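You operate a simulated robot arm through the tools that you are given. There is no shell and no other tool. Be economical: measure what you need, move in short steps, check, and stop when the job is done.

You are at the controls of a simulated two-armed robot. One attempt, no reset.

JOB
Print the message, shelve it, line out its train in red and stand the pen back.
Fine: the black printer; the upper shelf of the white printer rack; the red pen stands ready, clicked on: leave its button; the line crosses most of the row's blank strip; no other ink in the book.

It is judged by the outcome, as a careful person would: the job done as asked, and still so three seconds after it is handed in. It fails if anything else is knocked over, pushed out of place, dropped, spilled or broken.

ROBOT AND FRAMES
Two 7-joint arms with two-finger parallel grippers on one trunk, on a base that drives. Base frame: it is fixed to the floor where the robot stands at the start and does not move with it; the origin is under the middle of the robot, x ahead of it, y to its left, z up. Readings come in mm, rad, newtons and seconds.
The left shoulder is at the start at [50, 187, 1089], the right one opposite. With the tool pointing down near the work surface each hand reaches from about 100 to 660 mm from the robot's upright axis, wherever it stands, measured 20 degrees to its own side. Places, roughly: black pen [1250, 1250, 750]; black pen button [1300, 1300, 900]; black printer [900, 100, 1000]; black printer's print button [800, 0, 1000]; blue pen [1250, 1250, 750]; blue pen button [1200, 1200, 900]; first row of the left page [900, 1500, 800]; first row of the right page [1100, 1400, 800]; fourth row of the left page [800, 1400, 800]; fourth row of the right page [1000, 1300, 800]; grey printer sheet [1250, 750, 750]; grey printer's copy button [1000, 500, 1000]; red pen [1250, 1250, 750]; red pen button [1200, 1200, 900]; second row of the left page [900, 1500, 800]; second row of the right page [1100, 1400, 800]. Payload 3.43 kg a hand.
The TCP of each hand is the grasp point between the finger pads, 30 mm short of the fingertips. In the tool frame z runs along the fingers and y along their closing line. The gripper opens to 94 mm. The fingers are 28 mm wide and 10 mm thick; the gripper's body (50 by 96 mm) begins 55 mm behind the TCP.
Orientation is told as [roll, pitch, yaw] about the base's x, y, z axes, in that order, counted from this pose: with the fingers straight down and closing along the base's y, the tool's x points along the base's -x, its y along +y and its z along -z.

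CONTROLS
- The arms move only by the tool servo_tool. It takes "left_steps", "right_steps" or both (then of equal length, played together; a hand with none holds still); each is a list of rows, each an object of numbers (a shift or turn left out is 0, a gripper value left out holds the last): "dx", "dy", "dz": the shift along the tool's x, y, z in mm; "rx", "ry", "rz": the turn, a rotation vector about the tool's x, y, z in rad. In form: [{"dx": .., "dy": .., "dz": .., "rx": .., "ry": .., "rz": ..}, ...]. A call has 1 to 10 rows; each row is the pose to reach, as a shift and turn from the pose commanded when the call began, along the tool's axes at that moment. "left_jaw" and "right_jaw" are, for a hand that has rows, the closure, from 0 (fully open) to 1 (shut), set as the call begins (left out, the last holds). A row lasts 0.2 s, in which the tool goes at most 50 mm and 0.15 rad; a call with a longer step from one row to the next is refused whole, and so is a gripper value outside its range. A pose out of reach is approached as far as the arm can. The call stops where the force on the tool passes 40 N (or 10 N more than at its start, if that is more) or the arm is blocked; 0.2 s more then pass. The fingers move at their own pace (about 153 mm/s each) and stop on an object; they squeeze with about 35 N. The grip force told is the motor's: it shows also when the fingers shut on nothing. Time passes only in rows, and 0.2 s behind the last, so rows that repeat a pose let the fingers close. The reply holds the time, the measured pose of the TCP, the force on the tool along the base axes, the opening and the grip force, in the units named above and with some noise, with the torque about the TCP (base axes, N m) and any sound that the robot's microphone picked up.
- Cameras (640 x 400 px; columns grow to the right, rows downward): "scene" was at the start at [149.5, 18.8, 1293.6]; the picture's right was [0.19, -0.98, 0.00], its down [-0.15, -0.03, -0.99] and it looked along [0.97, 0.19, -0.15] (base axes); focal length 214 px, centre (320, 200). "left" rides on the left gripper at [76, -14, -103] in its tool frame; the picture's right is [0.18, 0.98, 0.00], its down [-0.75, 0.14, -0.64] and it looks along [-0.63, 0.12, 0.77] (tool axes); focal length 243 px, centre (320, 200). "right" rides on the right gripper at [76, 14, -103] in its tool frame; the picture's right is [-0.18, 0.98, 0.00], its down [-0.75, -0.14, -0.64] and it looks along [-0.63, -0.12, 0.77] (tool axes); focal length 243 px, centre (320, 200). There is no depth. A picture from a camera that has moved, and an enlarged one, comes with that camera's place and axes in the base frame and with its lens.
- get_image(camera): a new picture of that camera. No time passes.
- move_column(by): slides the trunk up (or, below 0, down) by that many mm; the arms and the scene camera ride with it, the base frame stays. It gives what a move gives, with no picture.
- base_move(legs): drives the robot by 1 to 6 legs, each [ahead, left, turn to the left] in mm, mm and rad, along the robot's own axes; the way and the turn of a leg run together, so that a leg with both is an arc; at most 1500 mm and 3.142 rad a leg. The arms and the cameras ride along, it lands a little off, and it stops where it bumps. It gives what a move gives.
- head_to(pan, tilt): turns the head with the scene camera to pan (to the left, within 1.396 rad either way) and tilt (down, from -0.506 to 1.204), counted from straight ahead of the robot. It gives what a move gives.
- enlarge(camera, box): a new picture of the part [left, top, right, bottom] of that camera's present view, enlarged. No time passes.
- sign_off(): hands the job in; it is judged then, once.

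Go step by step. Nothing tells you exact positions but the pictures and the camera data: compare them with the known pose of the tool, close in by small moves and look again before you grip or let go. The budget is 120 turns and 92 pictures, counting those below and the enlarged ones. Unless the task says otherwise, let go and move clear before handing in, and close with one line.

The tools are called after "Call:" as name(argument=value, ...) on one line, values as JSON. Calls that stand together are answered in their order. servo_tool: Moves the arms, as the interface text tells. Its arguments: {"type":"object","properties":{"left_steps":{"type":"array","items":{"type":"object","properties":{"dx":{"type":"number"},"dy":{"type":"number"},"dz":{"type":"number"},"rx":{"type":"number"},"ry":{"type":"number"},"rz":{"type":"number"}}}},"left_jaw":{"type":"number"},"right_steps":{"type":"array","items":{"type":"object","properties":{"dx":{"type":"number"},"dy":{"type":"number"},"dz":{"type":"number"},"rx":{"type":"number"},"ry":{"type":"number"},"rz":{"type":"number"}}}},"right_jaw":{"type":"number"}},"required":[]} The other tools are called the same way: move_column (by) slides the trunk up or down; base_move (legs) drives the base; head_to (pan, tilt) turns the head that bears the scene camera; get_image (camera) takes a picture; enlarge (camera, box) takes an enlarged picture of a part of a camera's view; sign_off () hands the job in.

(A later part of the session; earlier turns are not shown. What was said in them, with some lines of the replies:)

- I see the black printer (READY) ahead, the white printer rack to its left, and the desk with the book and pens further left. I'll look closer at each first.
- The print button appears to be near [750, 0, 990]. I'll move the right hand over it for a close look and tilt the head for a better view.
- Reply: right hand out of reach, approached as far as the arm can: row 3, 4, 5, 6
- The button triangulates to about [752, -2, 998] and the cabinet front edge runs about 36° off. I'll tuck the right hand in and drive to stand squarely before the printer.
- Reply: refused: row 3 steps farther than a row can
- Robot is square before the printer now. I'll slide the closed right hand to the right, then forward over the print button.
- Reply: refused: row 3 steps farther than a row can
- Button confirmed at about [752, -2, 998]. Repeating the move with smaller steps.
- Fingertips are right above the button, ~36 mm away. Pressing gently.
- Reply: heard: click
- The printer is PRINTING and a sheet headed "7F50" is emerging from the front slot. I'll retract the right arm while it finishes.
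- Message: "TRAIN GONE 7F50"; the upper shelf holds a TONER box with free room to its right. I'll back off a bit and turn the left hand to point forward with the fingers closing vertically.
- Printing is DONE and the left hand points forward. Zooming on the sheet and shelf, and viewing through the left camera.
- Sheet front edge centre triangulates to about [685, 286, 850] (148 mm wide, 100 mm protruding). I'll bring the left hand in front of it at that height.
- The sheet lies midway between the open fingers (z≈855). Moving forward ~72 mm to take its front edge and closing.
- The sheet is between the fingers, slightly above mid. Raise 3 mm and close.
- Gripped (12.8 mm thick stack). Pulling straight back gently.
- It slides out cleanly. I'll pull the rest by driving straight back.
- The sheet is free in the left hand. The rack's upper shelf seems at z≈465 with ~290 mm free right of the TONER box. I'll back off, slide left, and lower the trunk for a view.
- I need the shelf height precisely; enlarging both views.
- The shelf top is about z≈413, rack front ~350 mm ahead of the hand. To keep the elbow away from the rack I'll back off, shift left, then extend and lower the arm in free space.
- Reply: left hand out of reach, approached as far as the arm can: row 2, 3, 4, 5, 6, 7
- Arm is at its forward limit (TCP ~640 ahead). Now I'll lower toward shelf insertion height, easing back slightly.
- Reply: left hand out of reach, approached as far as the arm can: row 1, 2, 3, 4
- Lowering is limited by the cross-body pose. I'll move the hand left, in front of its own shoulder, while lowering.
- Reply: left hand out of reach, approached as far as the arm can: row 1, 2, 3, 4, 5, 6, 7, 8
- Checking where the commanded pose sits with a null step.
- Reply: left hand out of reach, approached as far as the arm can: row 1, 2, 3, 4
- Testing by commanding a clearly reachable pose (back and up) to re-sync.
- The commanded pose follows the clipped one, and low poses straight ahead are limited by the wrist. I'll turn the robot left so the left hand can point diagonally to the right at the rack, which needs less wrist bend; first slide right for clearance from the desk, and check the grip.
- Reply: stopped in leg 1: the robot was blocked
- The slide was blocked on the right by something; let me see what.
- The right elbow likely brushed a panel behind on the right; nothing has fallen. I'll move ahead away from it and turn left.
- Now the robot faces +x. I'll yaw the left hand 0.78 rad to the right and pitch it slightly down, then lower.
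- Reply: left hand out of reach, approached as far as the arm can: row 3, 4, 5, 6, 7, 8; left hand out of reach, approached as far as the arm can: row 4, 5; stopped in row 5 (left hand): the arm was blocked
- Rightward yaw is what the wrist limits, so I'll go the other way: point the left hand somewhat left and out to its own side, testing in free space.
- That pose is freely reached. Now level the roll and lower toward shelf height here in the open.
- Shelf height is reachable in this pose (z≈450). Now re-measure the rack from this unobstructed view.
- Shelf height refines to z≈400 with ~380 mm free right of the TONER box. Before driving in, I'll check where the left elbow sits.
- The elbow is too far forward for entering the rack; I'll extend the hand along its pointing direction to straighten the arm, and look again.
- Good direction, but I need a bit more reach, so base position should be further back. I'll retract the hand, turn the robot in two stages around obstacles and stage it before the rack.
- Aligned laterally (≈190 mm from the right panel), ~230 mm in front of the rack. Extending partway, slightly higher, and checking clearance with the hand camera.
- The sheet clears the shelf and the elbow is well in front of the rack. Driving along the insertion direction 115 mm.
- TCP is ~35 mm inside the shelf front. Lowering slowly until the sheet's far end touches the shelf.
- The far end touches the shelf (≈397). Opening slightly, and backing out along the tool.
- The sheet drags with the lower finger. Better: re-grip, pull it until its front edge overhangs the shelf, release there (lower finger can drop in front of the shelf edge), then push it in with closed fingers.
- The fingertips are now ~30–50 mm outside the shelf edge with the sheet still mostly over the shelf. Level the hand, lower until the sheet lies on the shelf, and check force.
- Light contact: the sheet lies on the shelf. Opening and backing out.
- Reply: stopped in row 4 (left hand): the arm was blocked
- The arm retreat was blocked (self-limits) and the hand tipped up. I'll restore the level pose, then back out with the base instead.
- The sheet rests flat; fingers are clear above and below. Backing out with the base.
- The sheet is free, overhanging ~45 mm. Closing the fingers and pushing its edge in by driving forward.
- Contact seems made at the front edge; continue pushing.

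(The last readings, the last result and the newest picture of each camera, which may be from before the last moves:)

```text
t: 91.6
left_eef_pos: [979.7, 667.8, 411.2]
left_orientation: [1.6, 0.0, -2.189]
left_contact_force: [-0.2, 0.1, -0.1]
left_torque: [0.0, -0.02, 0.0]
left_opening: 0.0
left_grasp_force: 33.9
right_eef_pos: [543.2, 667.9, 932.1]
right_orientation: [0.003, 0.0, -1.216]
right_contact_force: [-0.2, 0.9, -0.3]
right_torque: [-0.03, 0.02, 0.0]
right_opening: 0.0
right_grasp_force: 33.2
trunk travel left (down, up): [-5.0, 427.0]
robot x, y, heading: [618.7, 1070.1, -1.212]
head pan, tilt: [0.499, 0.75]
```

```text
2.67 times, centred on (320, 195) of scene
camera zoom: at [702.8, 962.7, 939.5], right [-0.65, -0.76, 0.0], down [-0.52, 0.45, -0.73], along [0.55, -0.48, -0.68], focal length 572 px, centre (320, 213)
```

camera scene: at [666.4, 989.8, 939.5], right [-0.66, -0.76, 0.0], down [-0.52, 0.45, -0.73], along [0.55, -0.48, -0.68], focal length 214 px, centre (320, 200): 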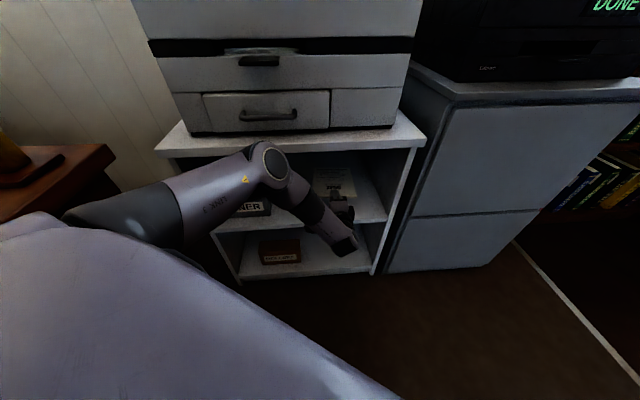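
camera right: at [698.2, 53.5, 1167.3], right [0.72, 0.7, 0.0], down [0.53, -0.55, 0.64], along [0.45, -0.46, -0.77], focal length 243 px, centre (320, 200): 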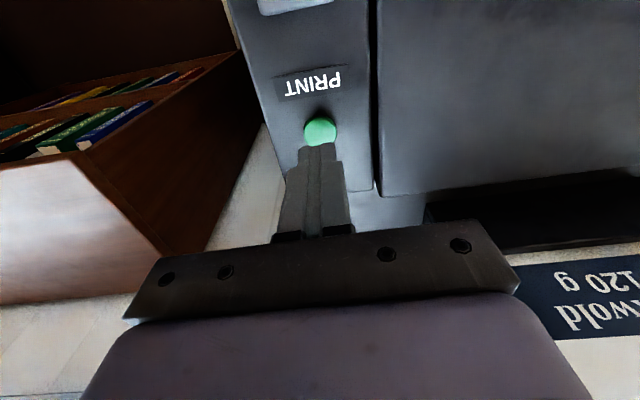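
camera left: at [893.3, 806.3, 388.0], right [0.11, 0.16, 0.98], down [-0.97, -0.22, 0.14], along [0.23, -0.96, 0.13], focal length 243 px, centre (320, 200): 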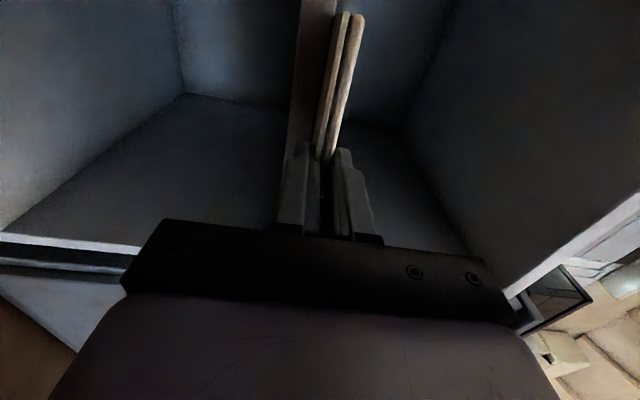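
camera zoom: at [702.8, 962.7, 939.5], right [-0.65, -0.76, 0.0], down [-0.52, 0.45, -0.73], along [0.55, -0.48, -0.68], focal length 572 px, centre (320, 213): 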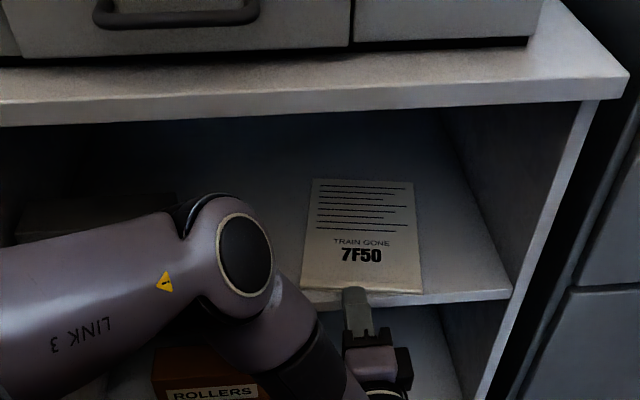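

Nearly in; a bit further.

Call:
base_move(legs=[[34, 22, 0]])

Call:
enlarge(camera="scene", box=[220, 120, 420, 270])

```text
t: 92.5
left_eef_pos: [999.8, 651.5, 411.9]
left_orientation: [1.599, -0.001, -2.185]
left_contact_force: [-25.6, 22.9, -2.9]
left_torque: [0.33, 0.32, -0.53]
left_opening: 0.1
left_grasp_force: 32.9
right_eef_pos: [560.0, 652.4, 932.0]
right_orientation: [0.002, 0.003, -1.217]
right_contact_force: [0.0, -0.9, -0.1]
right_torque: [0.02, -0.03, 0.02]
right_opening: 0.0
right_grasp_force: 33.2
trunk travel left (down, up): [-5.0, 427.0]
robot x, y, heading: [637.7, 1054.4, -1.225]
head pan, tilt: [0.499, 0.75]
stopped in leg 1: the force on the tool passed its limit at 585 N (the readings are from after the stop); the commanded pose is now the measured one
```

```text
2.67 times, centred on (320, 195) of scene
camera zoom: at [723.0, 947.3, 939.2], right [-0.66, -0.75, 0.0], down [-0.51, 0.45, -0.73], along [0.55, -0.48, -0.68], focal length 572 px, centre (320, 213)
```

zoom: 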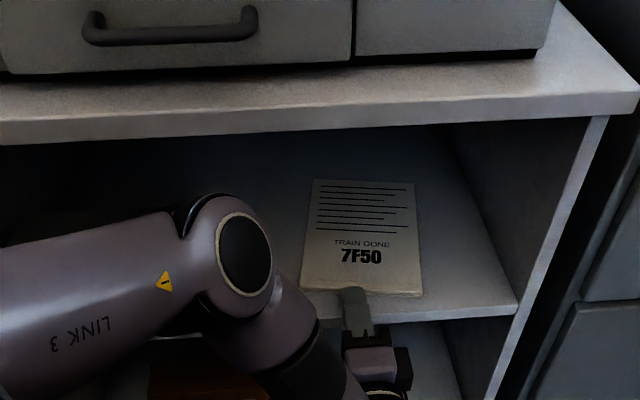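

The finger root met the shelf edge; the sheet is now fully on the shelf. Backing out.

Call:
base_move(legs=[[-168, -108, 0]])

Call:
get_image(camera="scene")

```text
t: 94.1
left_eef_pos: [841.2, 773.8, 412.7]
left_orientation: [1.601, 0.0, -2.187]
left_contact_force: [-0.5, 0.2, 0.1]
left_torque: [-0.01, 0.03, 0.0]
left_opening: 0.1
left_grasp_force: 33.0
right_eef_pos: [403.5, 773.1, 932.0]
right_orientation: [0.002, 0.003, -1.219]
right_contact_force: [0.1, 0.5, -0.1]
right_torque: [0.02, -0.01, -0.01]
right_opening: 0.1
right_grasp_force: 33.4
trunk travel left (down, up): [-5.0, 427.0]
robot x, y, heading: [483.0, 1173.4, -1.218]
head pan, tilt: [0.499, 0.75]
```

```text
30 pictures are left
camera scene: at [565.2, 1067.3, 939.5], right [-0.66, -0.75, 0.0], down [-0.51, 0.45, -0.73], along [0.55, -0.48, -0.68], focal length 214 px, centre (320, 200)
```

scene: 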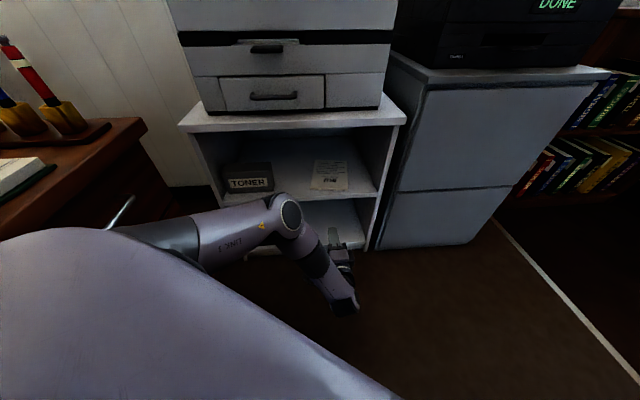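

The message is on the upper shelf. Now raise the trunk and tuck the left arm (up and back to fingers-down), as the right hand will use the pen.

Call:
move_column(by=300)

Call:
servo_tool(left_steps=[{"dy": 45}, {"dy": 90}, {"dy": 135}, {"dy": 180}, {"dy": 225}, {"dy": 270}, {"dy": 315}, {"dy": 360}, {"dy": 400}])

Call:
servo_tool(left_steps=[{"rx": 0.0806, "ry": 0.0806, "rz": -0.0806, "dz": -10}, {"rx": 0.1612, "ry": 0.1612, "rz": -0.1612, "dz": -20}, {"rx": 0.2418, "ry": 0.2418, "rz": -0.2418, "dz": -30}, {"rx": 0.3224, "ry": 0.3224, "rz": -0.3224, "dz": -40}, {"rx": 0.403, "ry": 0.403, "rz": -0.403, "dz": -50}, {"rx": 0.4836, "ry": 0.4836, "rz": -0.4836, "dz": -60}, {"rx": 0.5642, "ry": 0.5642, "rz": -0.5642, "dz": -70}, {"rx": 0.6448, "ry": 0.6448, "rz": -0.6448, "dz": -80}])

Call:
servo_tool(left_steps=[{"rx": 0.0806, "ry": 0.0806, "rz": -0.0806}, {"rx": 0.1612, "ry": 0.1612, "rz": -0.1612}, {"rx": 0.2418, "ry": 0.2418, "rz": -0.2418}, {"rx": 0.3224, "ry": 0.3224, "rz": -0.3224}, {"rx": 0.403, "ry": 0.403, "rz": -0.403}, {"rx": 0.4836, "ry": 0.4836, "rz": -0.4836}, {"rx": 0.5642, "ry": 0.5642, "rz": -0.5642}, {"rx": 0.5642, "ry": 0.5642, "rz": -0.5642}])

```text
t: 97.1
left_eef_pos: [840.9, 772.1, 712.0]
left_orientation: [1.6, 0.0, -2.187]
left_contact_force: [0.0, -0.3, 0.3]
left_torque: [-0.02, 0.0, 0.0]
left_opening: 0.0
left_grasp_force: 32.8
right_eef_pos: [403.4, 771.1, 1231.8]
right_orientation: [0.001, 0.002, -1.219]
right_contact_force: [-0.5, 0.0, -0.2]
right_torque: [0.02, 0.0, -0.01]
right_opening: 0.0
right_grasp_force: 32.7
trunk travel left (down, up): [-305.0, 127.0]
robot x, y, heading: [483.5, 1176.7, -1.219]
head pan, tilt: [0.499, 0.75]
```

```text
t: 99.1
left_eef_pos: [832.3, 778.0, 1113.7]
left_orientation: [1.6, -0.001, -2.188]
left_contact_force: [0.6, -0.7, -0.3]
left_torque: [-0.01, -0.01, -0.01]
left_opening: 0.0
left_grasp_force: 32.7
right_eef_pos: [403.4, 773.9, 1231.2]
right_orientation: [0.003, 0.002, -1.219]
right_contact_force: [-0.6, 0.2, -1.3]
right_torque: [0.0, -0.01, 0.04]
right_opening: 0.0
right_grasp_force: 33.2
trunk travel left (down, up): [-305.0, 127.0]
robot x, y, heading: [484.1, 1175.9, -1.22]
head pan, tilt: [0.499, 0.75]
```

```text
t: 100.9
left_eef_pos: [767.0, 825.8, 1109.7]
left_orientation: [0.747, -0.361, -1.346]
left_contact_force: [0.3, -0.1, 0.3]
left_torque: [0.02, 0.01, -0.01]
left_opening: 0.0
left_grasp_force: 32.5
right_eef_pos: [402.1, 773.4, 1230.8]
right_orientation: [0.001, 0.001, -1.218]
right_contact_force: [-0.7, 0.9, -0.2]
right_torque: [0.02, 0.01, -0.01]
right_opening: 0.2
right_grasp_force: 33.0
trunk travel left (down, up): [-305.0, 127.0]
robot x, y, heading: [483.4, 1175.4, -1.218]
head pan, tilt: [0.499, 0.75]
```

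```text
t: 102.7
left_eef_pos: [766.1, 825.8, 1108.8]
left_orientation: [0.0, -0.03, -0.613]
left_contact_force: [-0.4, 0.7, 0.3]
left_torque: [-0.01, 0.0, -0.01]
left_opening: 0.0
left_grasp_force: 33.0
right_eef_pos: [402.1, 772.1, 1231.2]
right_orientation: [0.002, 0.003, -1.222]
right_contact_force: [-0.3, -0.3, 0.4]
right_torque: [-0.02, -0.04, 0.01]
right_opening: 0.2
right_grasp_force: 32.6
trunk travel left (down, up): [-305.0, 127.0]
robot x, y, heading: [484.5, 1174.8, -1.213]
head pan, tilt: [0.499, 0.75]
```

Left hand is fingers-down again. Raise it, drive to the desk and face it.

Call:
servo_tool(left_steps=[{"dz": -45}, {"dz": -90}, {"dz": -135}, {"dz": -180}])

Call:
base_move(legs=[[170, 80, 0], [0, 0, 2.215]])

Call:
head_to(pan=0.0, tilt=0.8)

Call:
get_image(camera="scene")

```text
t: 103.7
left_eef_pos: [760.0, 827.3, 1290.3]
left_orientation: [0.0, -0.034, -0.618]
left_contact_force: [0.7, 0.9, 1.1]
left_torque: [0.0, 0.03, 0.02]
left_opening: 0.0
left_grasp_force: 32.6
right_eef_pos: [401.3, 774.0, 1232.0]
right_orientation: [0.004, 0.001, -1.219]
right_contact_force: [-0.6, -0.5, -0.1]
right_torque: [0.0, -0.01, 0.01]
right_opening: 0.3
right_grasp_force: 33.2
trunk travel left (down, up): [-305.0, 127.0]
robot x, y, heading: [484.8, 1178.2, -1.213]
head pan, tilt: [0.499, 0.75]
```

```text
t: 110.4
left_eef_pos: [753.3, 1468.9, 1287.8]
left_orientation: [0.001, -0.032, 1.54]
left_contact_force: [0.7, 0.7, 0.0]
left_torque: [0.01, 0.01, 0.0]
left_opening: 0.2
left_grasp_force: 32.6
right_eef_pos: [996.9, 1199.3, 1230.9]
right_orientation: [0.002, 0.002, 0.935]
right_contact_force: [-0.2, -0.1, 0.3]
right_torque: [0.03, -0.01, 0.01]
right_opening: 0.1
right_grasp_force: 32.4
trunk travel left (down, up): [-305.0, 127.0]
robot x, y, heading: [615.5, 1046.3, 0.938]
head pan, tilt: [0.499, 0.75]
```

```text
t: 111.3
left_eef_pos: [754.3, 1469.7, 1288.6]
left_orientation: [0.002, -0.032, 1.54]
left_contact_force: [-0.2, 0.3, -0.2]
left_torque: [-0.03, 0.01, 0.01]
left_opening: 0.0
left_grasp_force: 33.5
right_eef_pos: [997.6, 1199.3, 1231.9]
right_orientation: [0.003, 0.003, 0.936]
right_contact_force: [-0.1, 0.0, 0.5]
right_torque: [-0.02, -0.03, -0.02]
right_opening: 0.1
right_grasp_force: 32.7
trunk travel left (down, up): [-305.0, 127.0]
robot x, y, heading: [617.8, 1039.7, 0.943]
head pan, tilt: [0.0, 0.799]
```

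```text
29 pictures are left
camera scene: at [699.8, 1156.9, 1235.5], right [0.81, -0.59, 0.0], down [-0.42, -0.58, -0.7], along [0.41, 0.56, -0.72], focal length 214 px, centre (320, 200)
```

scene: 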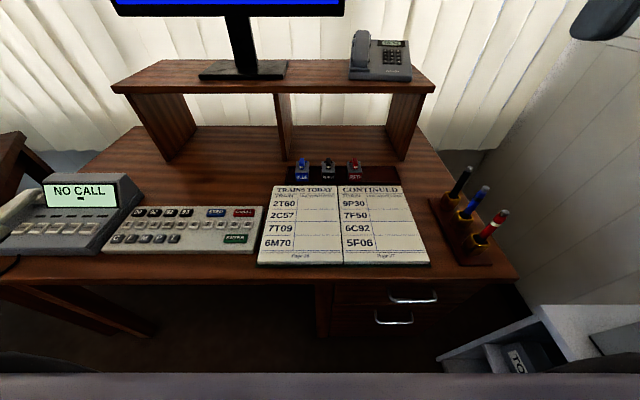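

7F50 is the second row of the right page. Zooming on the book and pen stand.

Call:
enlarge(camera="scene", box=[250, 150, 520, 280])

Call:
enlarge(camera="scene", box=[420, 150, 540, 280])

```text
2.37 times, centred on (385, 215) of scene
camera zoom: at [699.8, 1156.9, 1235.5], right [0.81, -0.59, 0.0], down [-0.42, -0.58, -0.7], along [0.41, 0.56, -0.72], focal length 508 px, centre (166, 164)
```

zoom: 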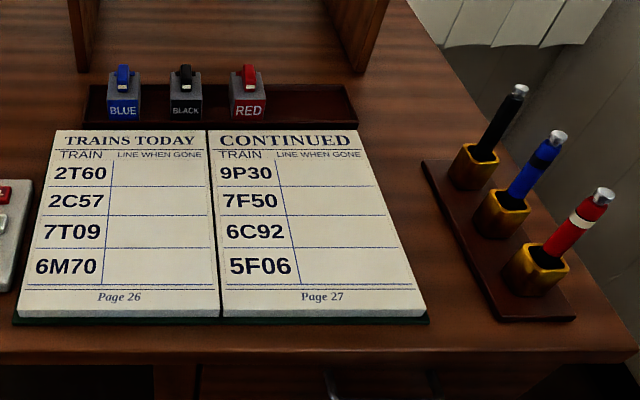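

```text
3.08 times, centred on (480, 215) of scene
camera zoom: at [699.8, 1156.9, 1235.5], right [0.81, -0.59, 0.0], down [-0.42, -0.58, -0.7], along [0.41, 0.56, -0.72], focal length 660 px, centre (-172, 154)
```

zoom: 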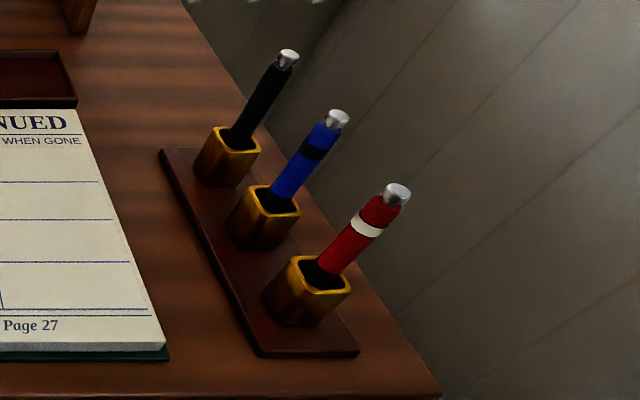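

Red pen is near [1175, 1165], within right-hand reach; the target strip spans roughly [1048,1383]→[1138,1318]. Moving the open right hand above the pen.

Call:
servo_tool(right_steps=[{"dx": -11, "dy": -24, "dz": 25}, {"dx": -22, "dy": -48, "dz": 50}, {"dx": -33, "dy": -72, "dz": 75}, {"dx": -44, "dy": -96, "dz": 100}, {"dx": -55, "dy": -120, "dz": 125}, {"dx": -66, "dy": -144, "dz": 150}, {"dx": -77, "dy": -164, "dz": 175}, {"dx": -77, "dy": -164, "dz": 200}, {"dx": -77, "dy": -164, "dz": 200}], right_jaw=0)

Call:
get_image(camera="right")

Call:
enlarge(camera="scene", box=[400, 100, 580, 280])

```text
t: 113.3
left_eef_pos: [755.0, 1469.6, 1288.9]
left_orientation: [0.0, -0.031, 1.539]
left_contact_force: [-1.2, 0.6, -0.9]
left_torque: [-0.03, 0.03, -0.01]
left_opening: 0.0
left_grasp_force: 33.1
right_eef_pos: [1176.6, 1163.9, 1029.7]
right_orientation: [0.002, 0.001, 0.935]
right_contact_force: [0.2, 0.0, 0.0]
right_torque: [0.01, 0.02, 0.03]
right_opening: 93.6
right_grasp_force: 0.0
trunk travel left (down, up): [-305.0, 127.0]
robot x, y, heading: [619.5, 1043.3, 0.936]
head pan, tilt: [0.0, 0.799]
```

```text
26 pictures are left
camera right: at [1119.7, 1111.3, 1132.8], right [-0.68, 0.73, 0.0], down [0.56, 0.52, 0.64], along [0.47, 0.44, -0.77], focal length 243 px, centre (320, 200)
```

right: 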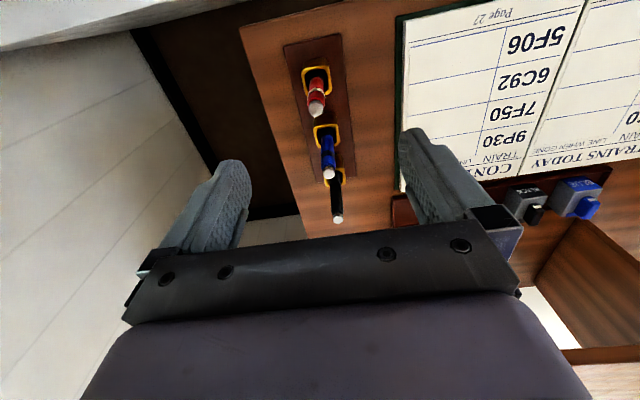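

```text
2.22 times, centred on (490, 190) of scene
camera zoom: at [699.8, 1156.8, 1235.5], right [0.81, -0.59, 0.0], down [-0.42, -0.58, -0.7], along [0.41, 0.56, -0.72], focal length 477 px, centre (-58, 222)
```

zoom: 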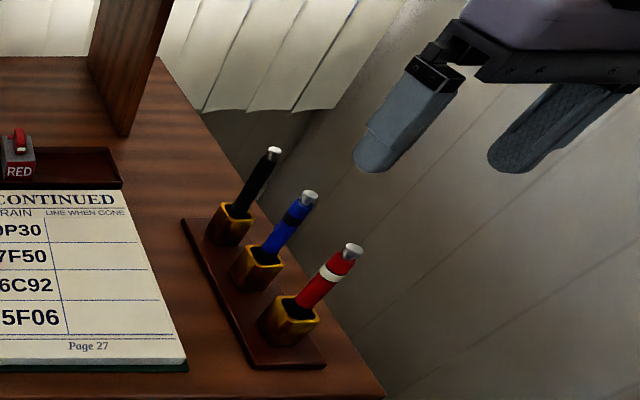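

Pen cap triangulates to [1184, 1166, 897], upright. Descending to straddle its upper body, leaving the button untouched.

Call:
servo_tool(right_steps=[{"dx": -6, "dy": -5, "dz": 30}, {"dx": -6, "dy": -5, "dz": 65}, {"dx": -6, "dy": -5, "dz": 100}, {"dx": -6, "dy": -5, "dz": 130}, {"dx": -6, "dy": -5, "dz": 155}, {"dx": -6, "dy": -5, "dz": 172}, {"dx": -6, "dy": -5, "dz": 172}])

Call:
get_image(camera="right")

Call:
enlarge(camera="scene", box=[400, 140, 560, 280])

```text
t: 114.9
left_eef_pos: [754.0, 1470.0, 1289.4]
left_orientation: [0.0, -0.032, 1.539]
left_contact_force: [0.3, -0.5, 0.5]
left_torque: [-0.01, -0.02, 0.03]
left_opening: 0.4
left_grasp_force: 33.3
right_eef_pos: [1182.4, 1166.7, 857.0]
right_orientation: [0.001, 0.0, 0.935]
right_contact_force: [-0.6, -0.1, 0.2]
right_torque: [-0.02, -0.01, -0.02]
right_opening: 93.9
right_grasp_force: 0.1
trunk travel left (down, up): [-305.0, 127.0]
robot x, y, heading: [614.3, 1043.4, 0.939]
head pan, tilt: [0.0, 0.799]
```

```text
24 pictures are left
camera right: at [1125.3, 1114.0, 960.6], right [-0.68, 0.73, 0.0], down [0.56, 0.52, 0.64], along [0.47, 0.44, -0.77], focal length 243 px, centre (320, 200)
```

right: 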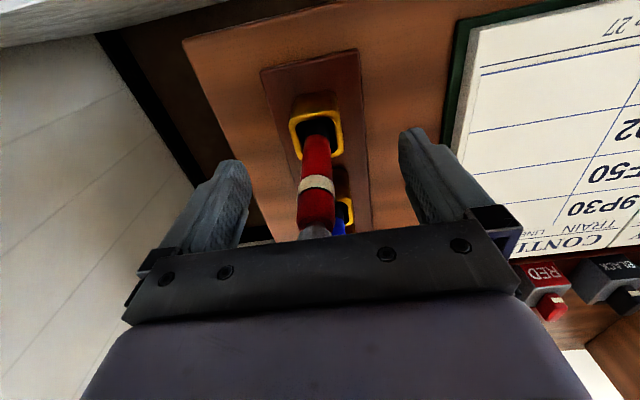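

```text
2.86 times, centred on (480, 210) of scene
camera zoom: at [699.8, 1156.8, 1235.5], right [0.81, -0.59, 0.0], down [-0.42, -0.58, -0.7], along [0.41, 0.56, -0.72], focal length 613 px, centre (-137, 171)
```

zoom: 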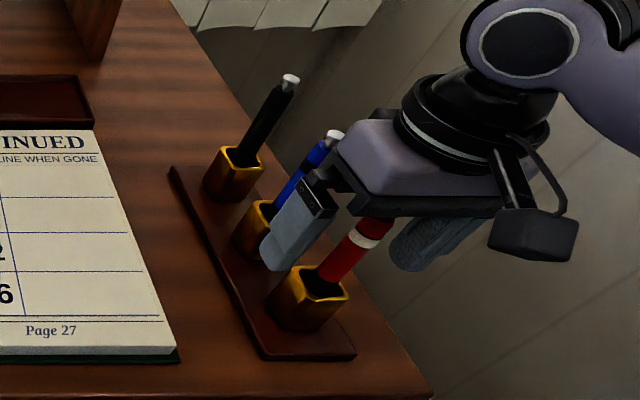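

The pen is centred between the fingers. Closing.

Call:
servo_tool(right_steps=[{"dz": 0}, {"dz": 0}, {"dz": 0}, {"dz": 0}], right_jaw=1)

Call:
servo_tool(right_steps=[{"dz": -15}, {"dz": -40}, {"dz": -70}, {"dz": -100}, {"dz": -130}, {"dz": -130}])

Call:
enlarge(camera="scene", box=[400, 80, 580, 260])

Call:
get_image(camera="right")

```text
t: 115.9
left_eef_pos: [753.8, 1469.4, 1289.0]
left_orientation: [-0.001, -0.031, 1.539]
left_contact_force: [-0.6, -0.6, -0.1]
left_torque: [0.01, -0.01, -0.01]
left_opening: 0.0
left_grasp_force: 33.6
right_eef_pos: [1180.6, 1166.0, 857.2]
right_orientation: [0.002, 0.002, 0.934]
right_contact_force: [0.4, 1.0, 0.7]
right_torque: [0.04, 0.07, -0.02]
right_opening: 16.1
right_grasp_force: 35.1
trunk travel left (down, up): [-305.0, 127.0]
robot x, y, heading: [616.7, 1042.8, 0.944]
head pan, tilt: [0.0, 0.799]
```

```text
t: 117.3
left_eef_pos: [754.3, 1470.0, 1289.9]
left_orientation: [0.0, -0.033, 1.539]
left_contact_force: [0.3, 0.1, 0.2]
left_torque: [-0.01, 0.01, -0.03]
left_opening: 0.0
left_grasp_force: 32.7
right_eef_pos: [1183.7, 1166.9, 989.6]
right_orientation: [0.002, 0.003, 0.935]
right_contact_force: [0.3, -1.0, 0.5]
right_torque: [0.0, -0.05, -0.02]
right_opening: 16.2
right_grasp_force: 34.6
trunk travel left (down, up): [-305.0, 127.0]
robot x, y, heading: [615.7, 1042.7, 0.939]
head pan, tilt: [0.0, 0.799]
```

```text
2.22 times, centred on (490, 170) of scene
camera zoom: at [700.0, 1156.8, 1235.4], right [0.81, -0.59, 0.0], down [-0.42, -0.58, -0.7], along [0.41, 0.56, -0.72], focal length 477 px, centre (-58, 267)
```

zoom: 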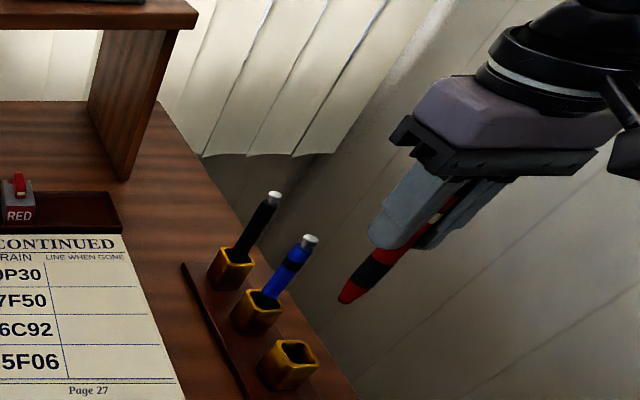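

```text
21 pictures are left
camera right: at [1126.3, 1115.2, 1092.7], right [-0.68, 0.73, 0.0], down [0.56, 0.52, 0.64], along [0.47, 0.44, -0.77], focal length 243 px, centre (320, 200)
```

right: 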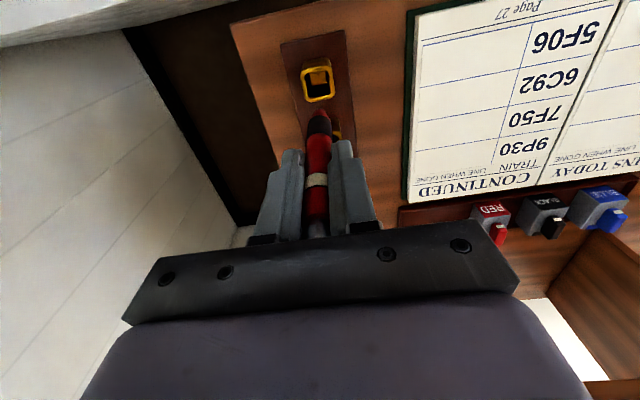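

Pen held; its tip triangulates to ~102 mm below the TCP. Now measure the strip precisely from both cameras.

Call:
enlarge(camera="right", box=[390, 0, 630, 210])

Call:
enlarge(camera="scene", box=[330, 175, 440, 275])

```text
1.90 times, centred on (510, 105) of right
camera zoom: at [1126.3, 1115.2, 1092.7], right [-0.68, 0.73, 0.0], down [0.56, 0.52, 0.64], along [0.47, 0.44, -0.77], focal length 462 px, centre (-42, 381)
```

zoom: 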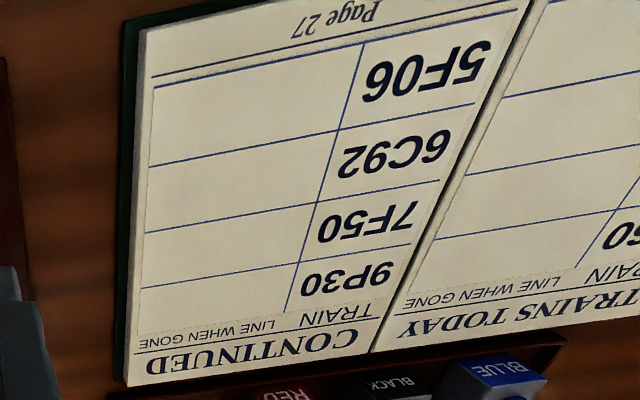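

```text
4.00 times, centred on (385, 225) of scene
camera zoom: at [700.0, 1156.8, 1235.4], right [0.81, -0.59, 0.0], down [-0.42, -0.58, -0.7], along [0.41, 0.56, -0.72], focal length 858 px, centre (60, 100)
```

zoom: 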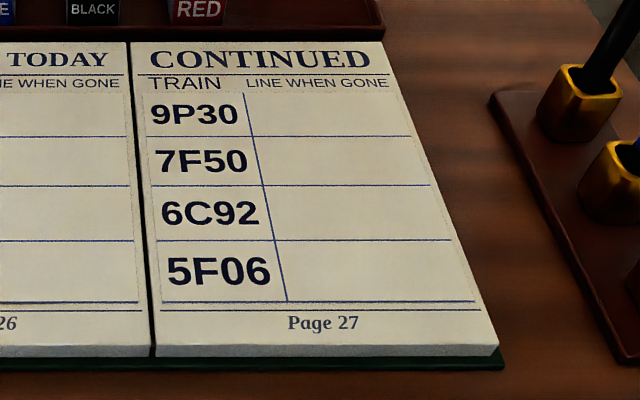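

Page surface is z≈765; the blank strip runs from [1049,1391] to [1142,1323]. I'll carry the pen left then forward to hover above the strip's right end.

Call:
servo_tool(right_steps=[{"dy": 45, "dz": -15}, {"dy": 90, "dz": -15}, {"dy": 130, "dz": -15}, {"dy": 130, "dx": -40}, {"dy": 130, "dx": -80, "dz": 10}, {"dy": 130, "dx": -103, "dz": 45}, {"dy": 130, "dx": -103, "dz": 85}, {"dy": 130, "dx": -103, "dz": 105}, {"dy": 130, "dx": -103, "dz": 105}])

Call:
enlarge(camera="scene", box=[330, 150, 440, 250])

Call:
enlarge(camera="right", box=[220, 0, 480, 220])

```text
t: 119.3
left_eef_pos: [754.4, 1469.5, 1288.9]
left_orientation: [0.001, -0.033, 1.54]
left_contact_force: [0.2, -0.1, 0.3]
left_torque: [0.0, 0.0, 0.01]
left_opening: 0.1
left_grasp_force: 33.2
right_eef_pos: [1136.1, 1325.9, 881.8]
right_orientation: [0.001, 0.002, 0.935]
right_contact_force: [0.1, 0.6, -0.4]
right_torque: [0.0, -0.01, -0.03]
right_opening: 16.3
right_grasp_force: 35.0
trunk travel left (down, up): [-305.0, 127.0]
robot x, y, heading: [618.4, 1044.5, 0.942]
head pan, tilt: [0.0, 0.799]
```

```text
4.00 times, centred on (385, 200) of scene
camera zoom: at [699.8, 1156.9, 1235.5], right [0.81, -0.59, 0.0], down [-0.42, -0.58, -0.7], along [0.41, 0.56, -0.72], focal length 858 px, centre (60, 200)
```

zoom: 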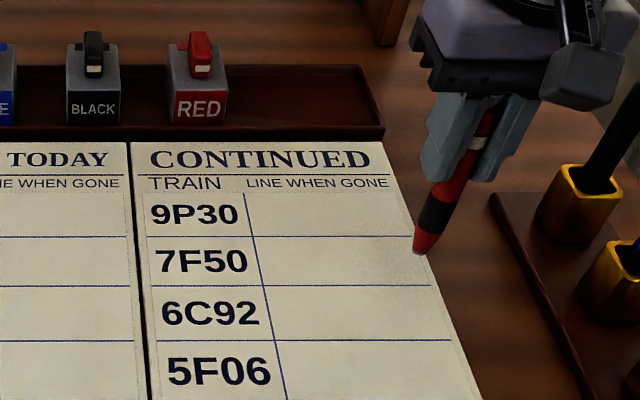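

```text
1.82 times, centred on (350, 110) of right
camera zoom: at [1081.1, 1273.5, 984.9], right [-0.68, 0.73, 0.0], down [0.56, 0.52, 0.64], along [0.47, 0.44, -0.77], focal length 441 px, centre (266, 364)
```

zoom: 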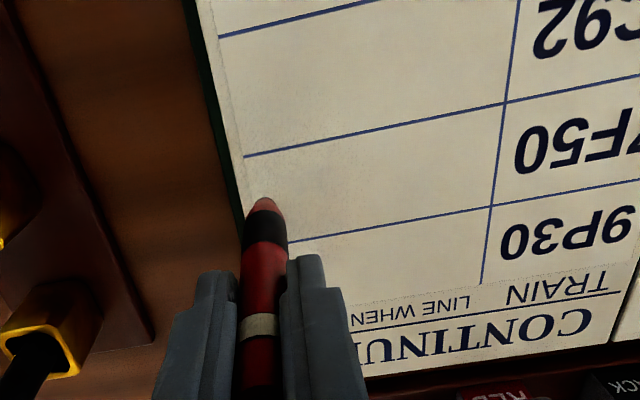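

Tip is over the strip's right end, ~15 mm above the page and within the row. Descending slowly to contact.

Call:
servo_tool(right_steps=[{"dx": -4, "dz": 5}, {"dx": -4, "dz": 9}, {"dx": -4, "dz": 11}, {"dx": -4, "dz": 12}, {"dx": -4, "dz": 13}])

Call:
enlarge(camera="right", box=[260, 60, 400, 180])

```text
t: 120.5
left_eef_pos: [753.9, 1469.6, 1288.8]
left_orientation: [0.0, -0.03, 1.54]
left_contact_force: [1.1, 0.8, 0.9]
left_torque: [0.01, -0.04, 0.0]
left_opening: 0.0
left_grasp_force: 33.0
right_eef_pos: [1140.6, 1328.5, 869.8]
right_orientation: [0.0, 0.002, 0.936]
right_contact_force: [-0.2, 0.9, 0.2]
right_torque: [0.01, -0.02, 0.05]
right_opening: 16.0
right_grasp_force: 34.9
trunk travel left (down, up): [-305.0, 127.0]
robot x, y, heading: [618.7, 1045.6, 0.943]
head pan, tilt: [0.0, 0.799]
```

```text
3.33 times, centred on (330, 120) of right
camera zoom: at [1083.7, 1276.7, 973.7], right [-0.68, 0.73, 0.0], down [0.56, 0.52, 0.64], along [0.47, 0.44, -0.77], focal length 809 px, centre (287, 467)
```

zoom: 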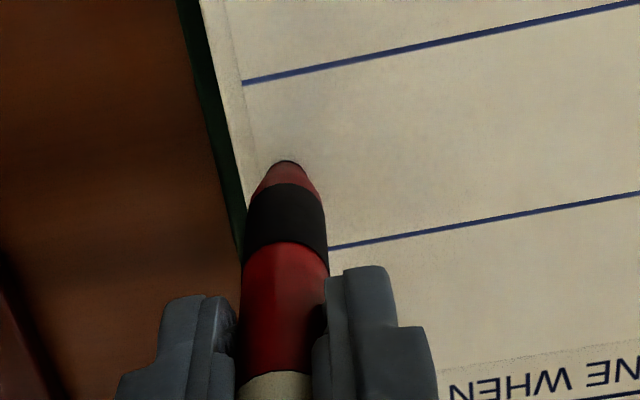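

Call:
servo_tool(right_steps=[{"dz": 1}, {"dz": 2}, {"dz": 3}])

Call:
servo_tool(right_steps=[{"dz": 0.5}, {"dz": 1}, {"dz": 1}])

```text
t: 121.3
left_eef_pos: [753.7, 1469.1, 1288.2]
left_orientation: [0.001, -0.033, 1.54]
left_contact_force: [0.6, 0.5, 0.6]
left_torque: [-0.01, -0.02, 0.01]
left_opening: 0.0
left_grasp_force: 32.7
right_eef_pos: [1139.4, 1329.5, 868.5]
right_orientation: [0.002, 0.0, 0.937]
right_contact_force: [-0.5, -0.5, 4.6]
right_torque: [0.12, 0.17, 0.0]
right_opening: 16.2
right_grasp_force: 35.1
trunk travel left (down, up): [-305.0, 127.0]
robot x, y, heading: [618.8, 1045.8, 0.939]
head pan, tilt: [0.0, 0.799]
```

```text
t: 122.1
left_eef_pos: [752.3, 1469.8, 1290.5]
left_orientation: [0.001, -0.031, 1.539]
left_contact_force: [0.1, 0.2, 0.1]
left_torque: [0.01, -0.05, 0.03]
left_opening: 0.0
left_grasp_force: 32.9
right_eef_pos: [1140.3, 1328.6, 868.8]
right_orientation: [0.002, 0.0, 0.937]
right_contact_force: [-0.7, 0.6, 10.6]
right_torque: [-0.1, -0.19, 0.05]
right_opening: 16.3
right_grasp_force: 35.3
trunk travel left (down, up): [-305.0, 127.0]
robot x, y, heading: [617.3, 1045.2, 0.94]
head pan, tilt: [0.0, 0.799]
```

In contact (≈5–10 N). Ease slightly and draw the line to the left, ~98 mm.

Call:
servo_tool(right_steps=[{"dz": -0.5, "dy": 8}, {"dz": -0.5, "dy": 18}, {"dz": -0.5, "dy": 28}, {"dz": -0.5, "dy": 38}, {"dz": -0.5, "dy": 48}])

Call:
enlarge(camera="scene", box=[330, 150, 440, 250])

```text
t: 123.3
left_eef_pos: [754.0, 1469.7, 1289.4]
left_orientation: [0.0, -0.03, 1.538]
left_contact_force: [-0.8, 0.3, -0.9]
left_torque: [-0.01, -0.03, 0.01]
left_opening: 0.0
left_grasp_force: 32.6
right_eef_pos: [1101.4, 1357.8, 867.8]
right_orientation: [0.003, 0.002, 0.935]
right_contact_force: [2.4, -2.3, 11.6]
right_torque: [-0.3, -0.25, -0.01]
right_opening: 16.1
right_grasp_force: 35.1
trunk travel left (down, up): [-305.0, 127.0]
robot x, y, heading: [618.8, 1042.1, 0.938]
head pan, tilt: [0.0, 0.799]
```

```text
4.00 times, centred on (385, 200) of scene
camera zoom: at [699.1, 1156.2, 1235.6], right [0.81, -0.59, 0.0], down [-0.42, -0.58, -0.7], along [0.41, 0.56, -0.72], focal length 858 px, centre (60, 200)
```

zoom: 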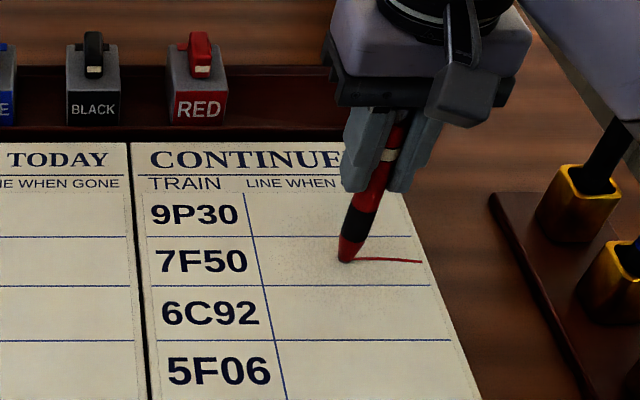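

A clean red line in the right row. Continue ~45 mm, then lift.

Call:
servo_tool(right_steps=[{"dz": -0.3, "dy": 10}, {"dz": -0.3, "dy": 20}, {"dz": -0.3, "dy": 30}, {"dz": -0.3, "dy": 39}, {"dz": -0.3, "dy": 45}])

Call:
servo_tool(right_steps=[{"dz": -15}, {"dz": -50}, {"dz": -90}, {"dz": -130}])

Call:
enlarge(camera="scene", box=[330, 100, 450, 270])

```text
t: 124.5
left_eef_pos: [753.2, 1469.8, 1289.5]
left_orientation: [0.002, -0.032, 1.538]
left_contact_force: [0.6, 0.4, -0.5]
left_torque: [-0.02, -0.03, 0.0]
left_opening: 0.0
left_grasp_force: 33.0
right_eef_pos: [1064.3, 1384.5, 867.7]
right_orientation: [0.001, 0.001, 0.937]
right_contact_force: [0.8, -1.0, 5.0]
right_torque: [-0.22, -0.17, 0.01]
right_opening: 16.0
right_grasp_force: 34.9
trunk travel left (down, up): [-305.0, 127.0]
robot x, y, heading: [617.0, 1047.3, 0.936]
head pan, tilt: [0.0, 0.799]
```

```text
t: 125.5
left_eef_pos: [754.2, 1469.7, 1288.6]
left_orientation: [-0.001, -0.03, 1.539]
left_contact_force: [-0.2, 0.2, -0.3]
left_torque: [-0.02, -0.01, 0.03]
left_opening: 0.0
left_grasp_force: 33.2
right_eef_pos: [1067.9, 1383.8, 997.6]
right_orientation: [0.002, 0.004, 0.935]
right_contact_force: [-0.5, 0.2, 0.6]
right_torque: [0.01, -0.02, -0.01]
right_opening: 16.5
right_grasp_force: 35.3
trunk travel left (down, up): [-305.0, 127.0]
robot x, y, heading: [616.6, 1046.1, 0.936]
head pan, tilt: [0.0, 0.799]
```

```text
2.35 times, centred on (390, 185) of scene
camera zoom: at [699.5, 1156.7, 1235.4], right [0.81, -0.59, 0.0], down [-0.42, -0.58, -0.7], along [0.41, 0.56, -0.72], focal length 505 px, centre (155, 235)
```

zoom: 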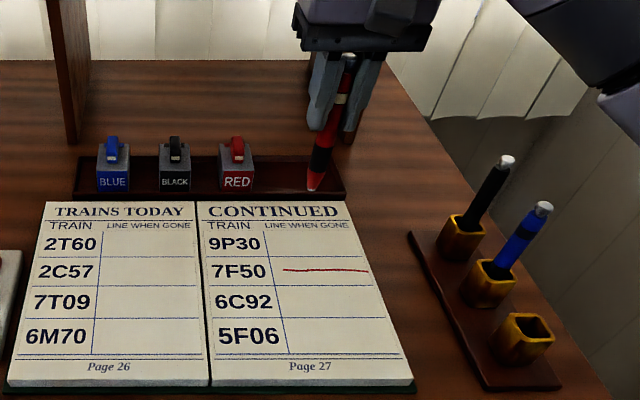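

The line covers most of the strip, nothing else marked. Carry the pen back over its cup: back first, then right.

Call:
servo_tool(right_steps=[{"dx": 36, "dz": -5}, {"dx": 72, "dz": -10}, {"dx": 107, "dz": -10}, {"dx": 107, "dy": -45, "dz": -10}, {"dx": 107, "dy": -90, "dz": -10}, {"dx": 107, "dy": -135, "dz": -10}, {"dx": 107, "dy": -180, "dz": -10}, {"dx": 107, "dy": -221, "dz": 0}, {"dx": 107, "dy": -221, "dz": 20}, {"dx": 107, "dy": -221, "dz": 20}])

Call:
enlarge(camera="scene", box=[400, 120, 560, 260])

Call:
enlarge(camera="right", box=[230, 0, 410, 240])

```text
t: 127.7
left_eef_pos: [753.9, 1469.6, 1289.1]
left_orientation: [0.001, -0.031, 1.539]
left_contact_force: [-0.2, 0.5, 0.9]
left_torque: [-0.01, -0.01, 0.04]
left_opening: 0.0
left_grasp_force: 33.0
right_eef_pos: [1180.0, 1167.4, 978.1]
right_orientation: [0.001, 0.002, 0.937]
right_contact_force: [-0.4, -0.1, -0.9]
right_torque: [-0.03, -0.03, 0.02]
right_opening: 16.4
right_grasp_force: 35.0
trunk travel left (down, up): [-305.0, 127.0]
robot x, y, heading: [617.3, 1045.4, 0.939]
head pan, tilt: [0.0, 0.799]
```

```text
2.86 times, centred on (480, 190) of scene
camera zoom: at [699.8, 1156.8, 1235.5], right [0.81, -0.59, 0.0], down [-0.42, -0.58, -0.7], along [0.41, 0.56, -0.72], focal length 613 px, centre (-137, 229)
```

zoom: 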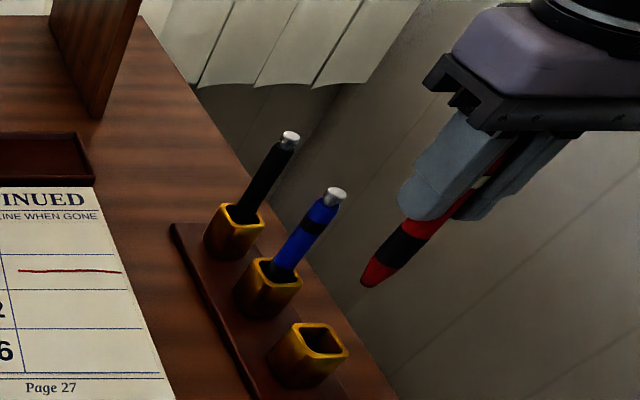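

```text
1.67 times, centred on (320, 120) of right
camera zoom: at [1124.0, 1115.2, 1081.1], right [-0.68, 0.73, 0.0], down [0.56, 0.52, 0.64], along [0.47, 0.44, -0.77], focal length 404 px, centre (320, 333)
```

zoom: 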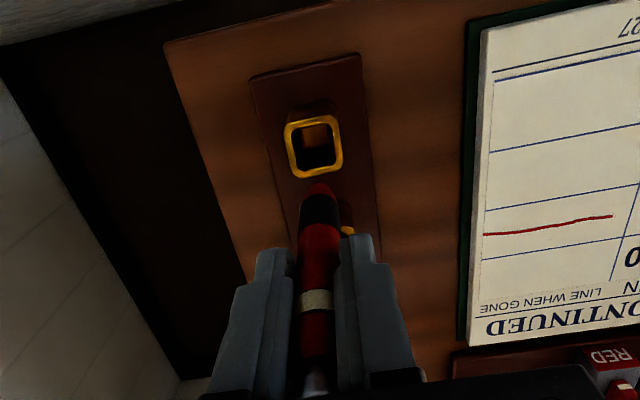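

Cup centre [1182, 1165, 802]; pen tip is ~4 mm off laterally. Correct and lower it into the cup.

Call:
servo_tool(right_steps=[{"dx": -1.5, "dy": -3.5, "dz": 20}, {"dx": -1.5, "dy": -3.5, "dz": 45}, {"dx": -1.5, "dy": -3.5, "dz": 65}, {"dx": -1.5, "dy": -3.5, "dz": 85}, {"dx": -1.5, "dy": -3.5, "dz": 100}, {"dx": -1.5, "dy": -3.5, "dz": 110}, {"dx": -1.5, "dy": -3.5, "dz": 116}, {"dx": -1.5, "dy": -3.5, "dz": 119}])

Call:
enlarge(camera="scene", box=[400, 140, 560, 280])

```text
t: 129.5
left_eef_pos: [753.9, 1469.2, 1289.3]
left_orientation: [0.0, -0.032, 1.539]
left_contact_force: [0.1, -0.8, 0.4]
left_torque: [-0.01, -0.02, 0.02]
left_opening: 0.3
left_grasp_force: 32.6
right_eef_pos: [1183.3, 1166.8, 859.0]
right_orientation: [0.001, 0.0, 0.935]
right_contact_force: [-1.6, -1.4, 6.2]
right_torque: [-0.15, 0.09, -0.01]
right_opening: 16.4
right_grasp_force: 34.9
trunk travel left (down, up): [-305.0, 127.0]
robot x, y, heading: [617.6, 1040.4, 0.934]
head pan, tilt: [0.0, 0.799]
```

```text
2.86 times, centred on (480, 210) of scene
camera zoom: at [699.2, 1156.6, 1235.7], right [0.81, -0.59, 0.0], down [-0.42, -0.58, -0.7], along [0.41, 0.56, -0.72], focal length 613 px, centre (-137, 171)
```

zoom: 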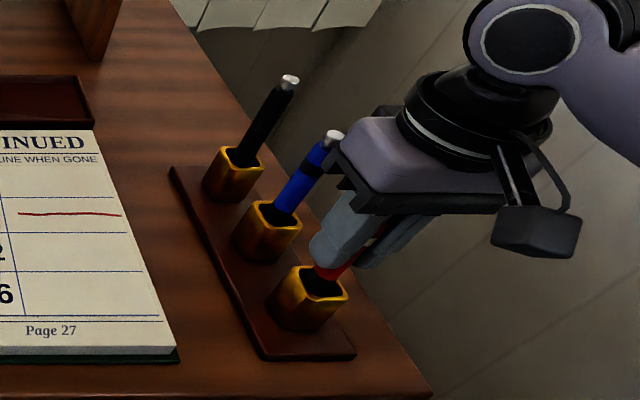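

The pen is seated (light bottom contact at the original height). Open and rise straight up.

Call:
servo_tool(right_steps=[{"dz": 0}, {"dz": 0}, {"dz": 0}], right_jaw=0)

Call:
servo_tool(right_steps=[{"dz": -20}, {"dz": -60}, {"dz": -105}, {"dz": -150}, {"dz": -200}, {"dz": -250, "dx": 20}, {"dz": -290, "dx": 40}, {"dz": -320, "dx": 70}])

Call:
enlarge(camera="scene", box=[330, 140, 560, 280])

```text
t: 130.3
left_eef_pos: [754.7, 1469.9, 1287.6]
left_orientation: [0.001, -0.032, 1.539]
left_contact_force: [-0.6, 0.1, 1.2]
left_torque: [0.01, 0.01, 0.02]
left_opening: 0.0
left_grasp_force: 33.2
right_eef_pos: [1184.3, 1168.0, 857.7]
right_orientation: [0.001, 0.001, 0.934]
right_contact_force: [0.4, -0.4, -0.8]
right_torque: [-0.02, 0.01, 0.02]
right_opening: 94.0
right_grasp_force: 0.0
trunk travel left (down, up): [-305.0, 127.0]
robot x, y, heading: [613.8, 1046.7, 0.937]
head pan, tilt: [0.0, 0.799]
```

```text
refused: row 6 steps farther than a row can; nothing moved
```

```text
2.78 times, centred on (445, 210) of scene
camera zoom: at [699.8, 1156.8, 1235.5], right [0.81, -0.59, 0.0], down [-0.42, -0.58, -0.7], along [0.41, 0.56, -0.72], focal length 597 px, centre (-28, 172)
```

zoom: 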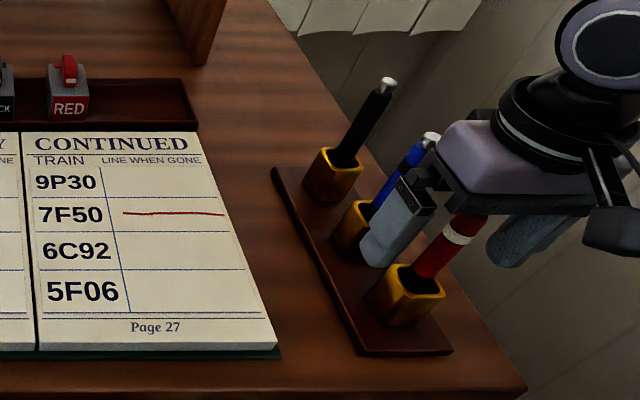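

Released; the pen stands in its cup. Now rising straight up.

Call:
servo_tool(right_steps=[{"dz": -20}, {"dz": -60}, {"dz": -105}, {"dz": -150}, {"dz": -195}, {"dz": -230, "dx": 20}, {"dz": -260, "dx": 50}, {"dz": -290, "dx": 80}])

Call:
enlarge(camera="scene", box=[250, 140, 560, 290])

Call:
head_to(pan=-1.2, tilt=0.75)

Call:
get_image(camera="scene")

```text
t: 132.1
left_eef_pos: [753.8, 1468.9, 1289.1]
left_orientation: [0.0, -0.032, 1.54]
left_contact_force: [-0.2, 1.1, -0.1]
left_torque: [-0.01, 0.0, 0.01]
left_opening: 0.0
left_grasp_force: 32.9
right_eef_pos: [1136.6, 1101.8, 1150.1]
right_orientation: [0.002, 0.003, 0.938]
right_contact_force: [-0.1, 0.8, -0.1]
right_torque: [0.0, -0.03, -0.03]
right_opening: 93.9
right_grasp_force: 0.0
trunk travel left (down, up): [-305.0, 127.0]
robot x, y, heading: [616.1, 1046.7, 0.938]
head pan, tilt: [0.0, 0.799]
```

```text
2.06 times, centred on (405, 215) of scene
camera zoom: at [699.2, 1156.4, 1235.5], right [0.81, -0.59, 0.0], down [-0.42, -0.58, -0.7], along [0.41, 0.56, -0.72], focal length 443 px, centre (144, 169)
```

zoom: 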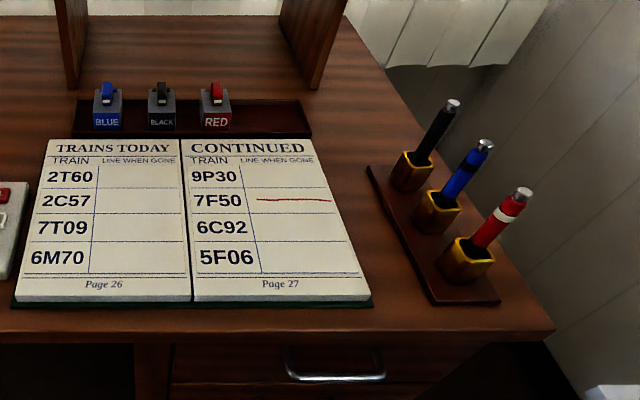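

```text
t: 133.5
left_eef_pos: [754.3, 1469.1, 1288.0]
left_orientation: [0.0, -0.032, 1.539]
left_contact_force: [-0.2, -1.1, 0.3]
left_torque: [-0.01, -0.04, 0.01]
left_opening: 0.0
left_grasp_force: 33.7
right_eef_pos: [1136.8, 1103.1, 1149.4]
right_orientation: [0.0, 0.003, 0.935]
right_contact_force: [-0.4, -0.4, 0.0]
right_torque: [0.0, 0.02, -0.04]
right_opening: 93.9
right_grasp_force: 0.0
trunk travel left (down, up): [-305.0, 127.0]
robot x, y, heading: [617.1, 1042.3, 0.936]
head pan, tilt: [-1.201, 0.75]
```

```text
8 pictures are left
camera scene: at [732.2, 1070.3, 1239.4], right [-0.26, -0.97, 0.0], down [-0.66, 0.18, -0.73], along [0.71, -0.19, -0.68], focal length 214 px, centre (320, 200)
```

scene: 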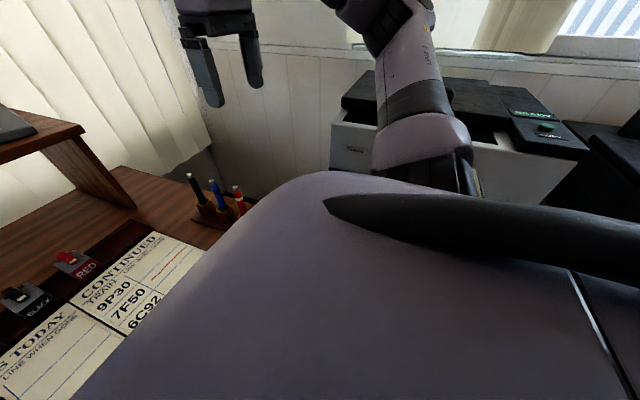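

The pen stands upright in its cup, the only new ink is the red line in the 7F50 row, and I last saw the message flat on the upper shelf. Both hands are clear, so I'm handing in.

Call:
sign_off()

```text
The job is handed in.
```

I printed the message "TRAIN GONE 7F50" on the black printer and laid it on the upper shelf of the white printer rack. I then drew a red line across most of 7F50's blank strip and stood the red pen back in its cup. The robot bumped something behind it once, and the finger root hit the shelf edge at a peak of 585 N. I saw nothing fall or move either time.
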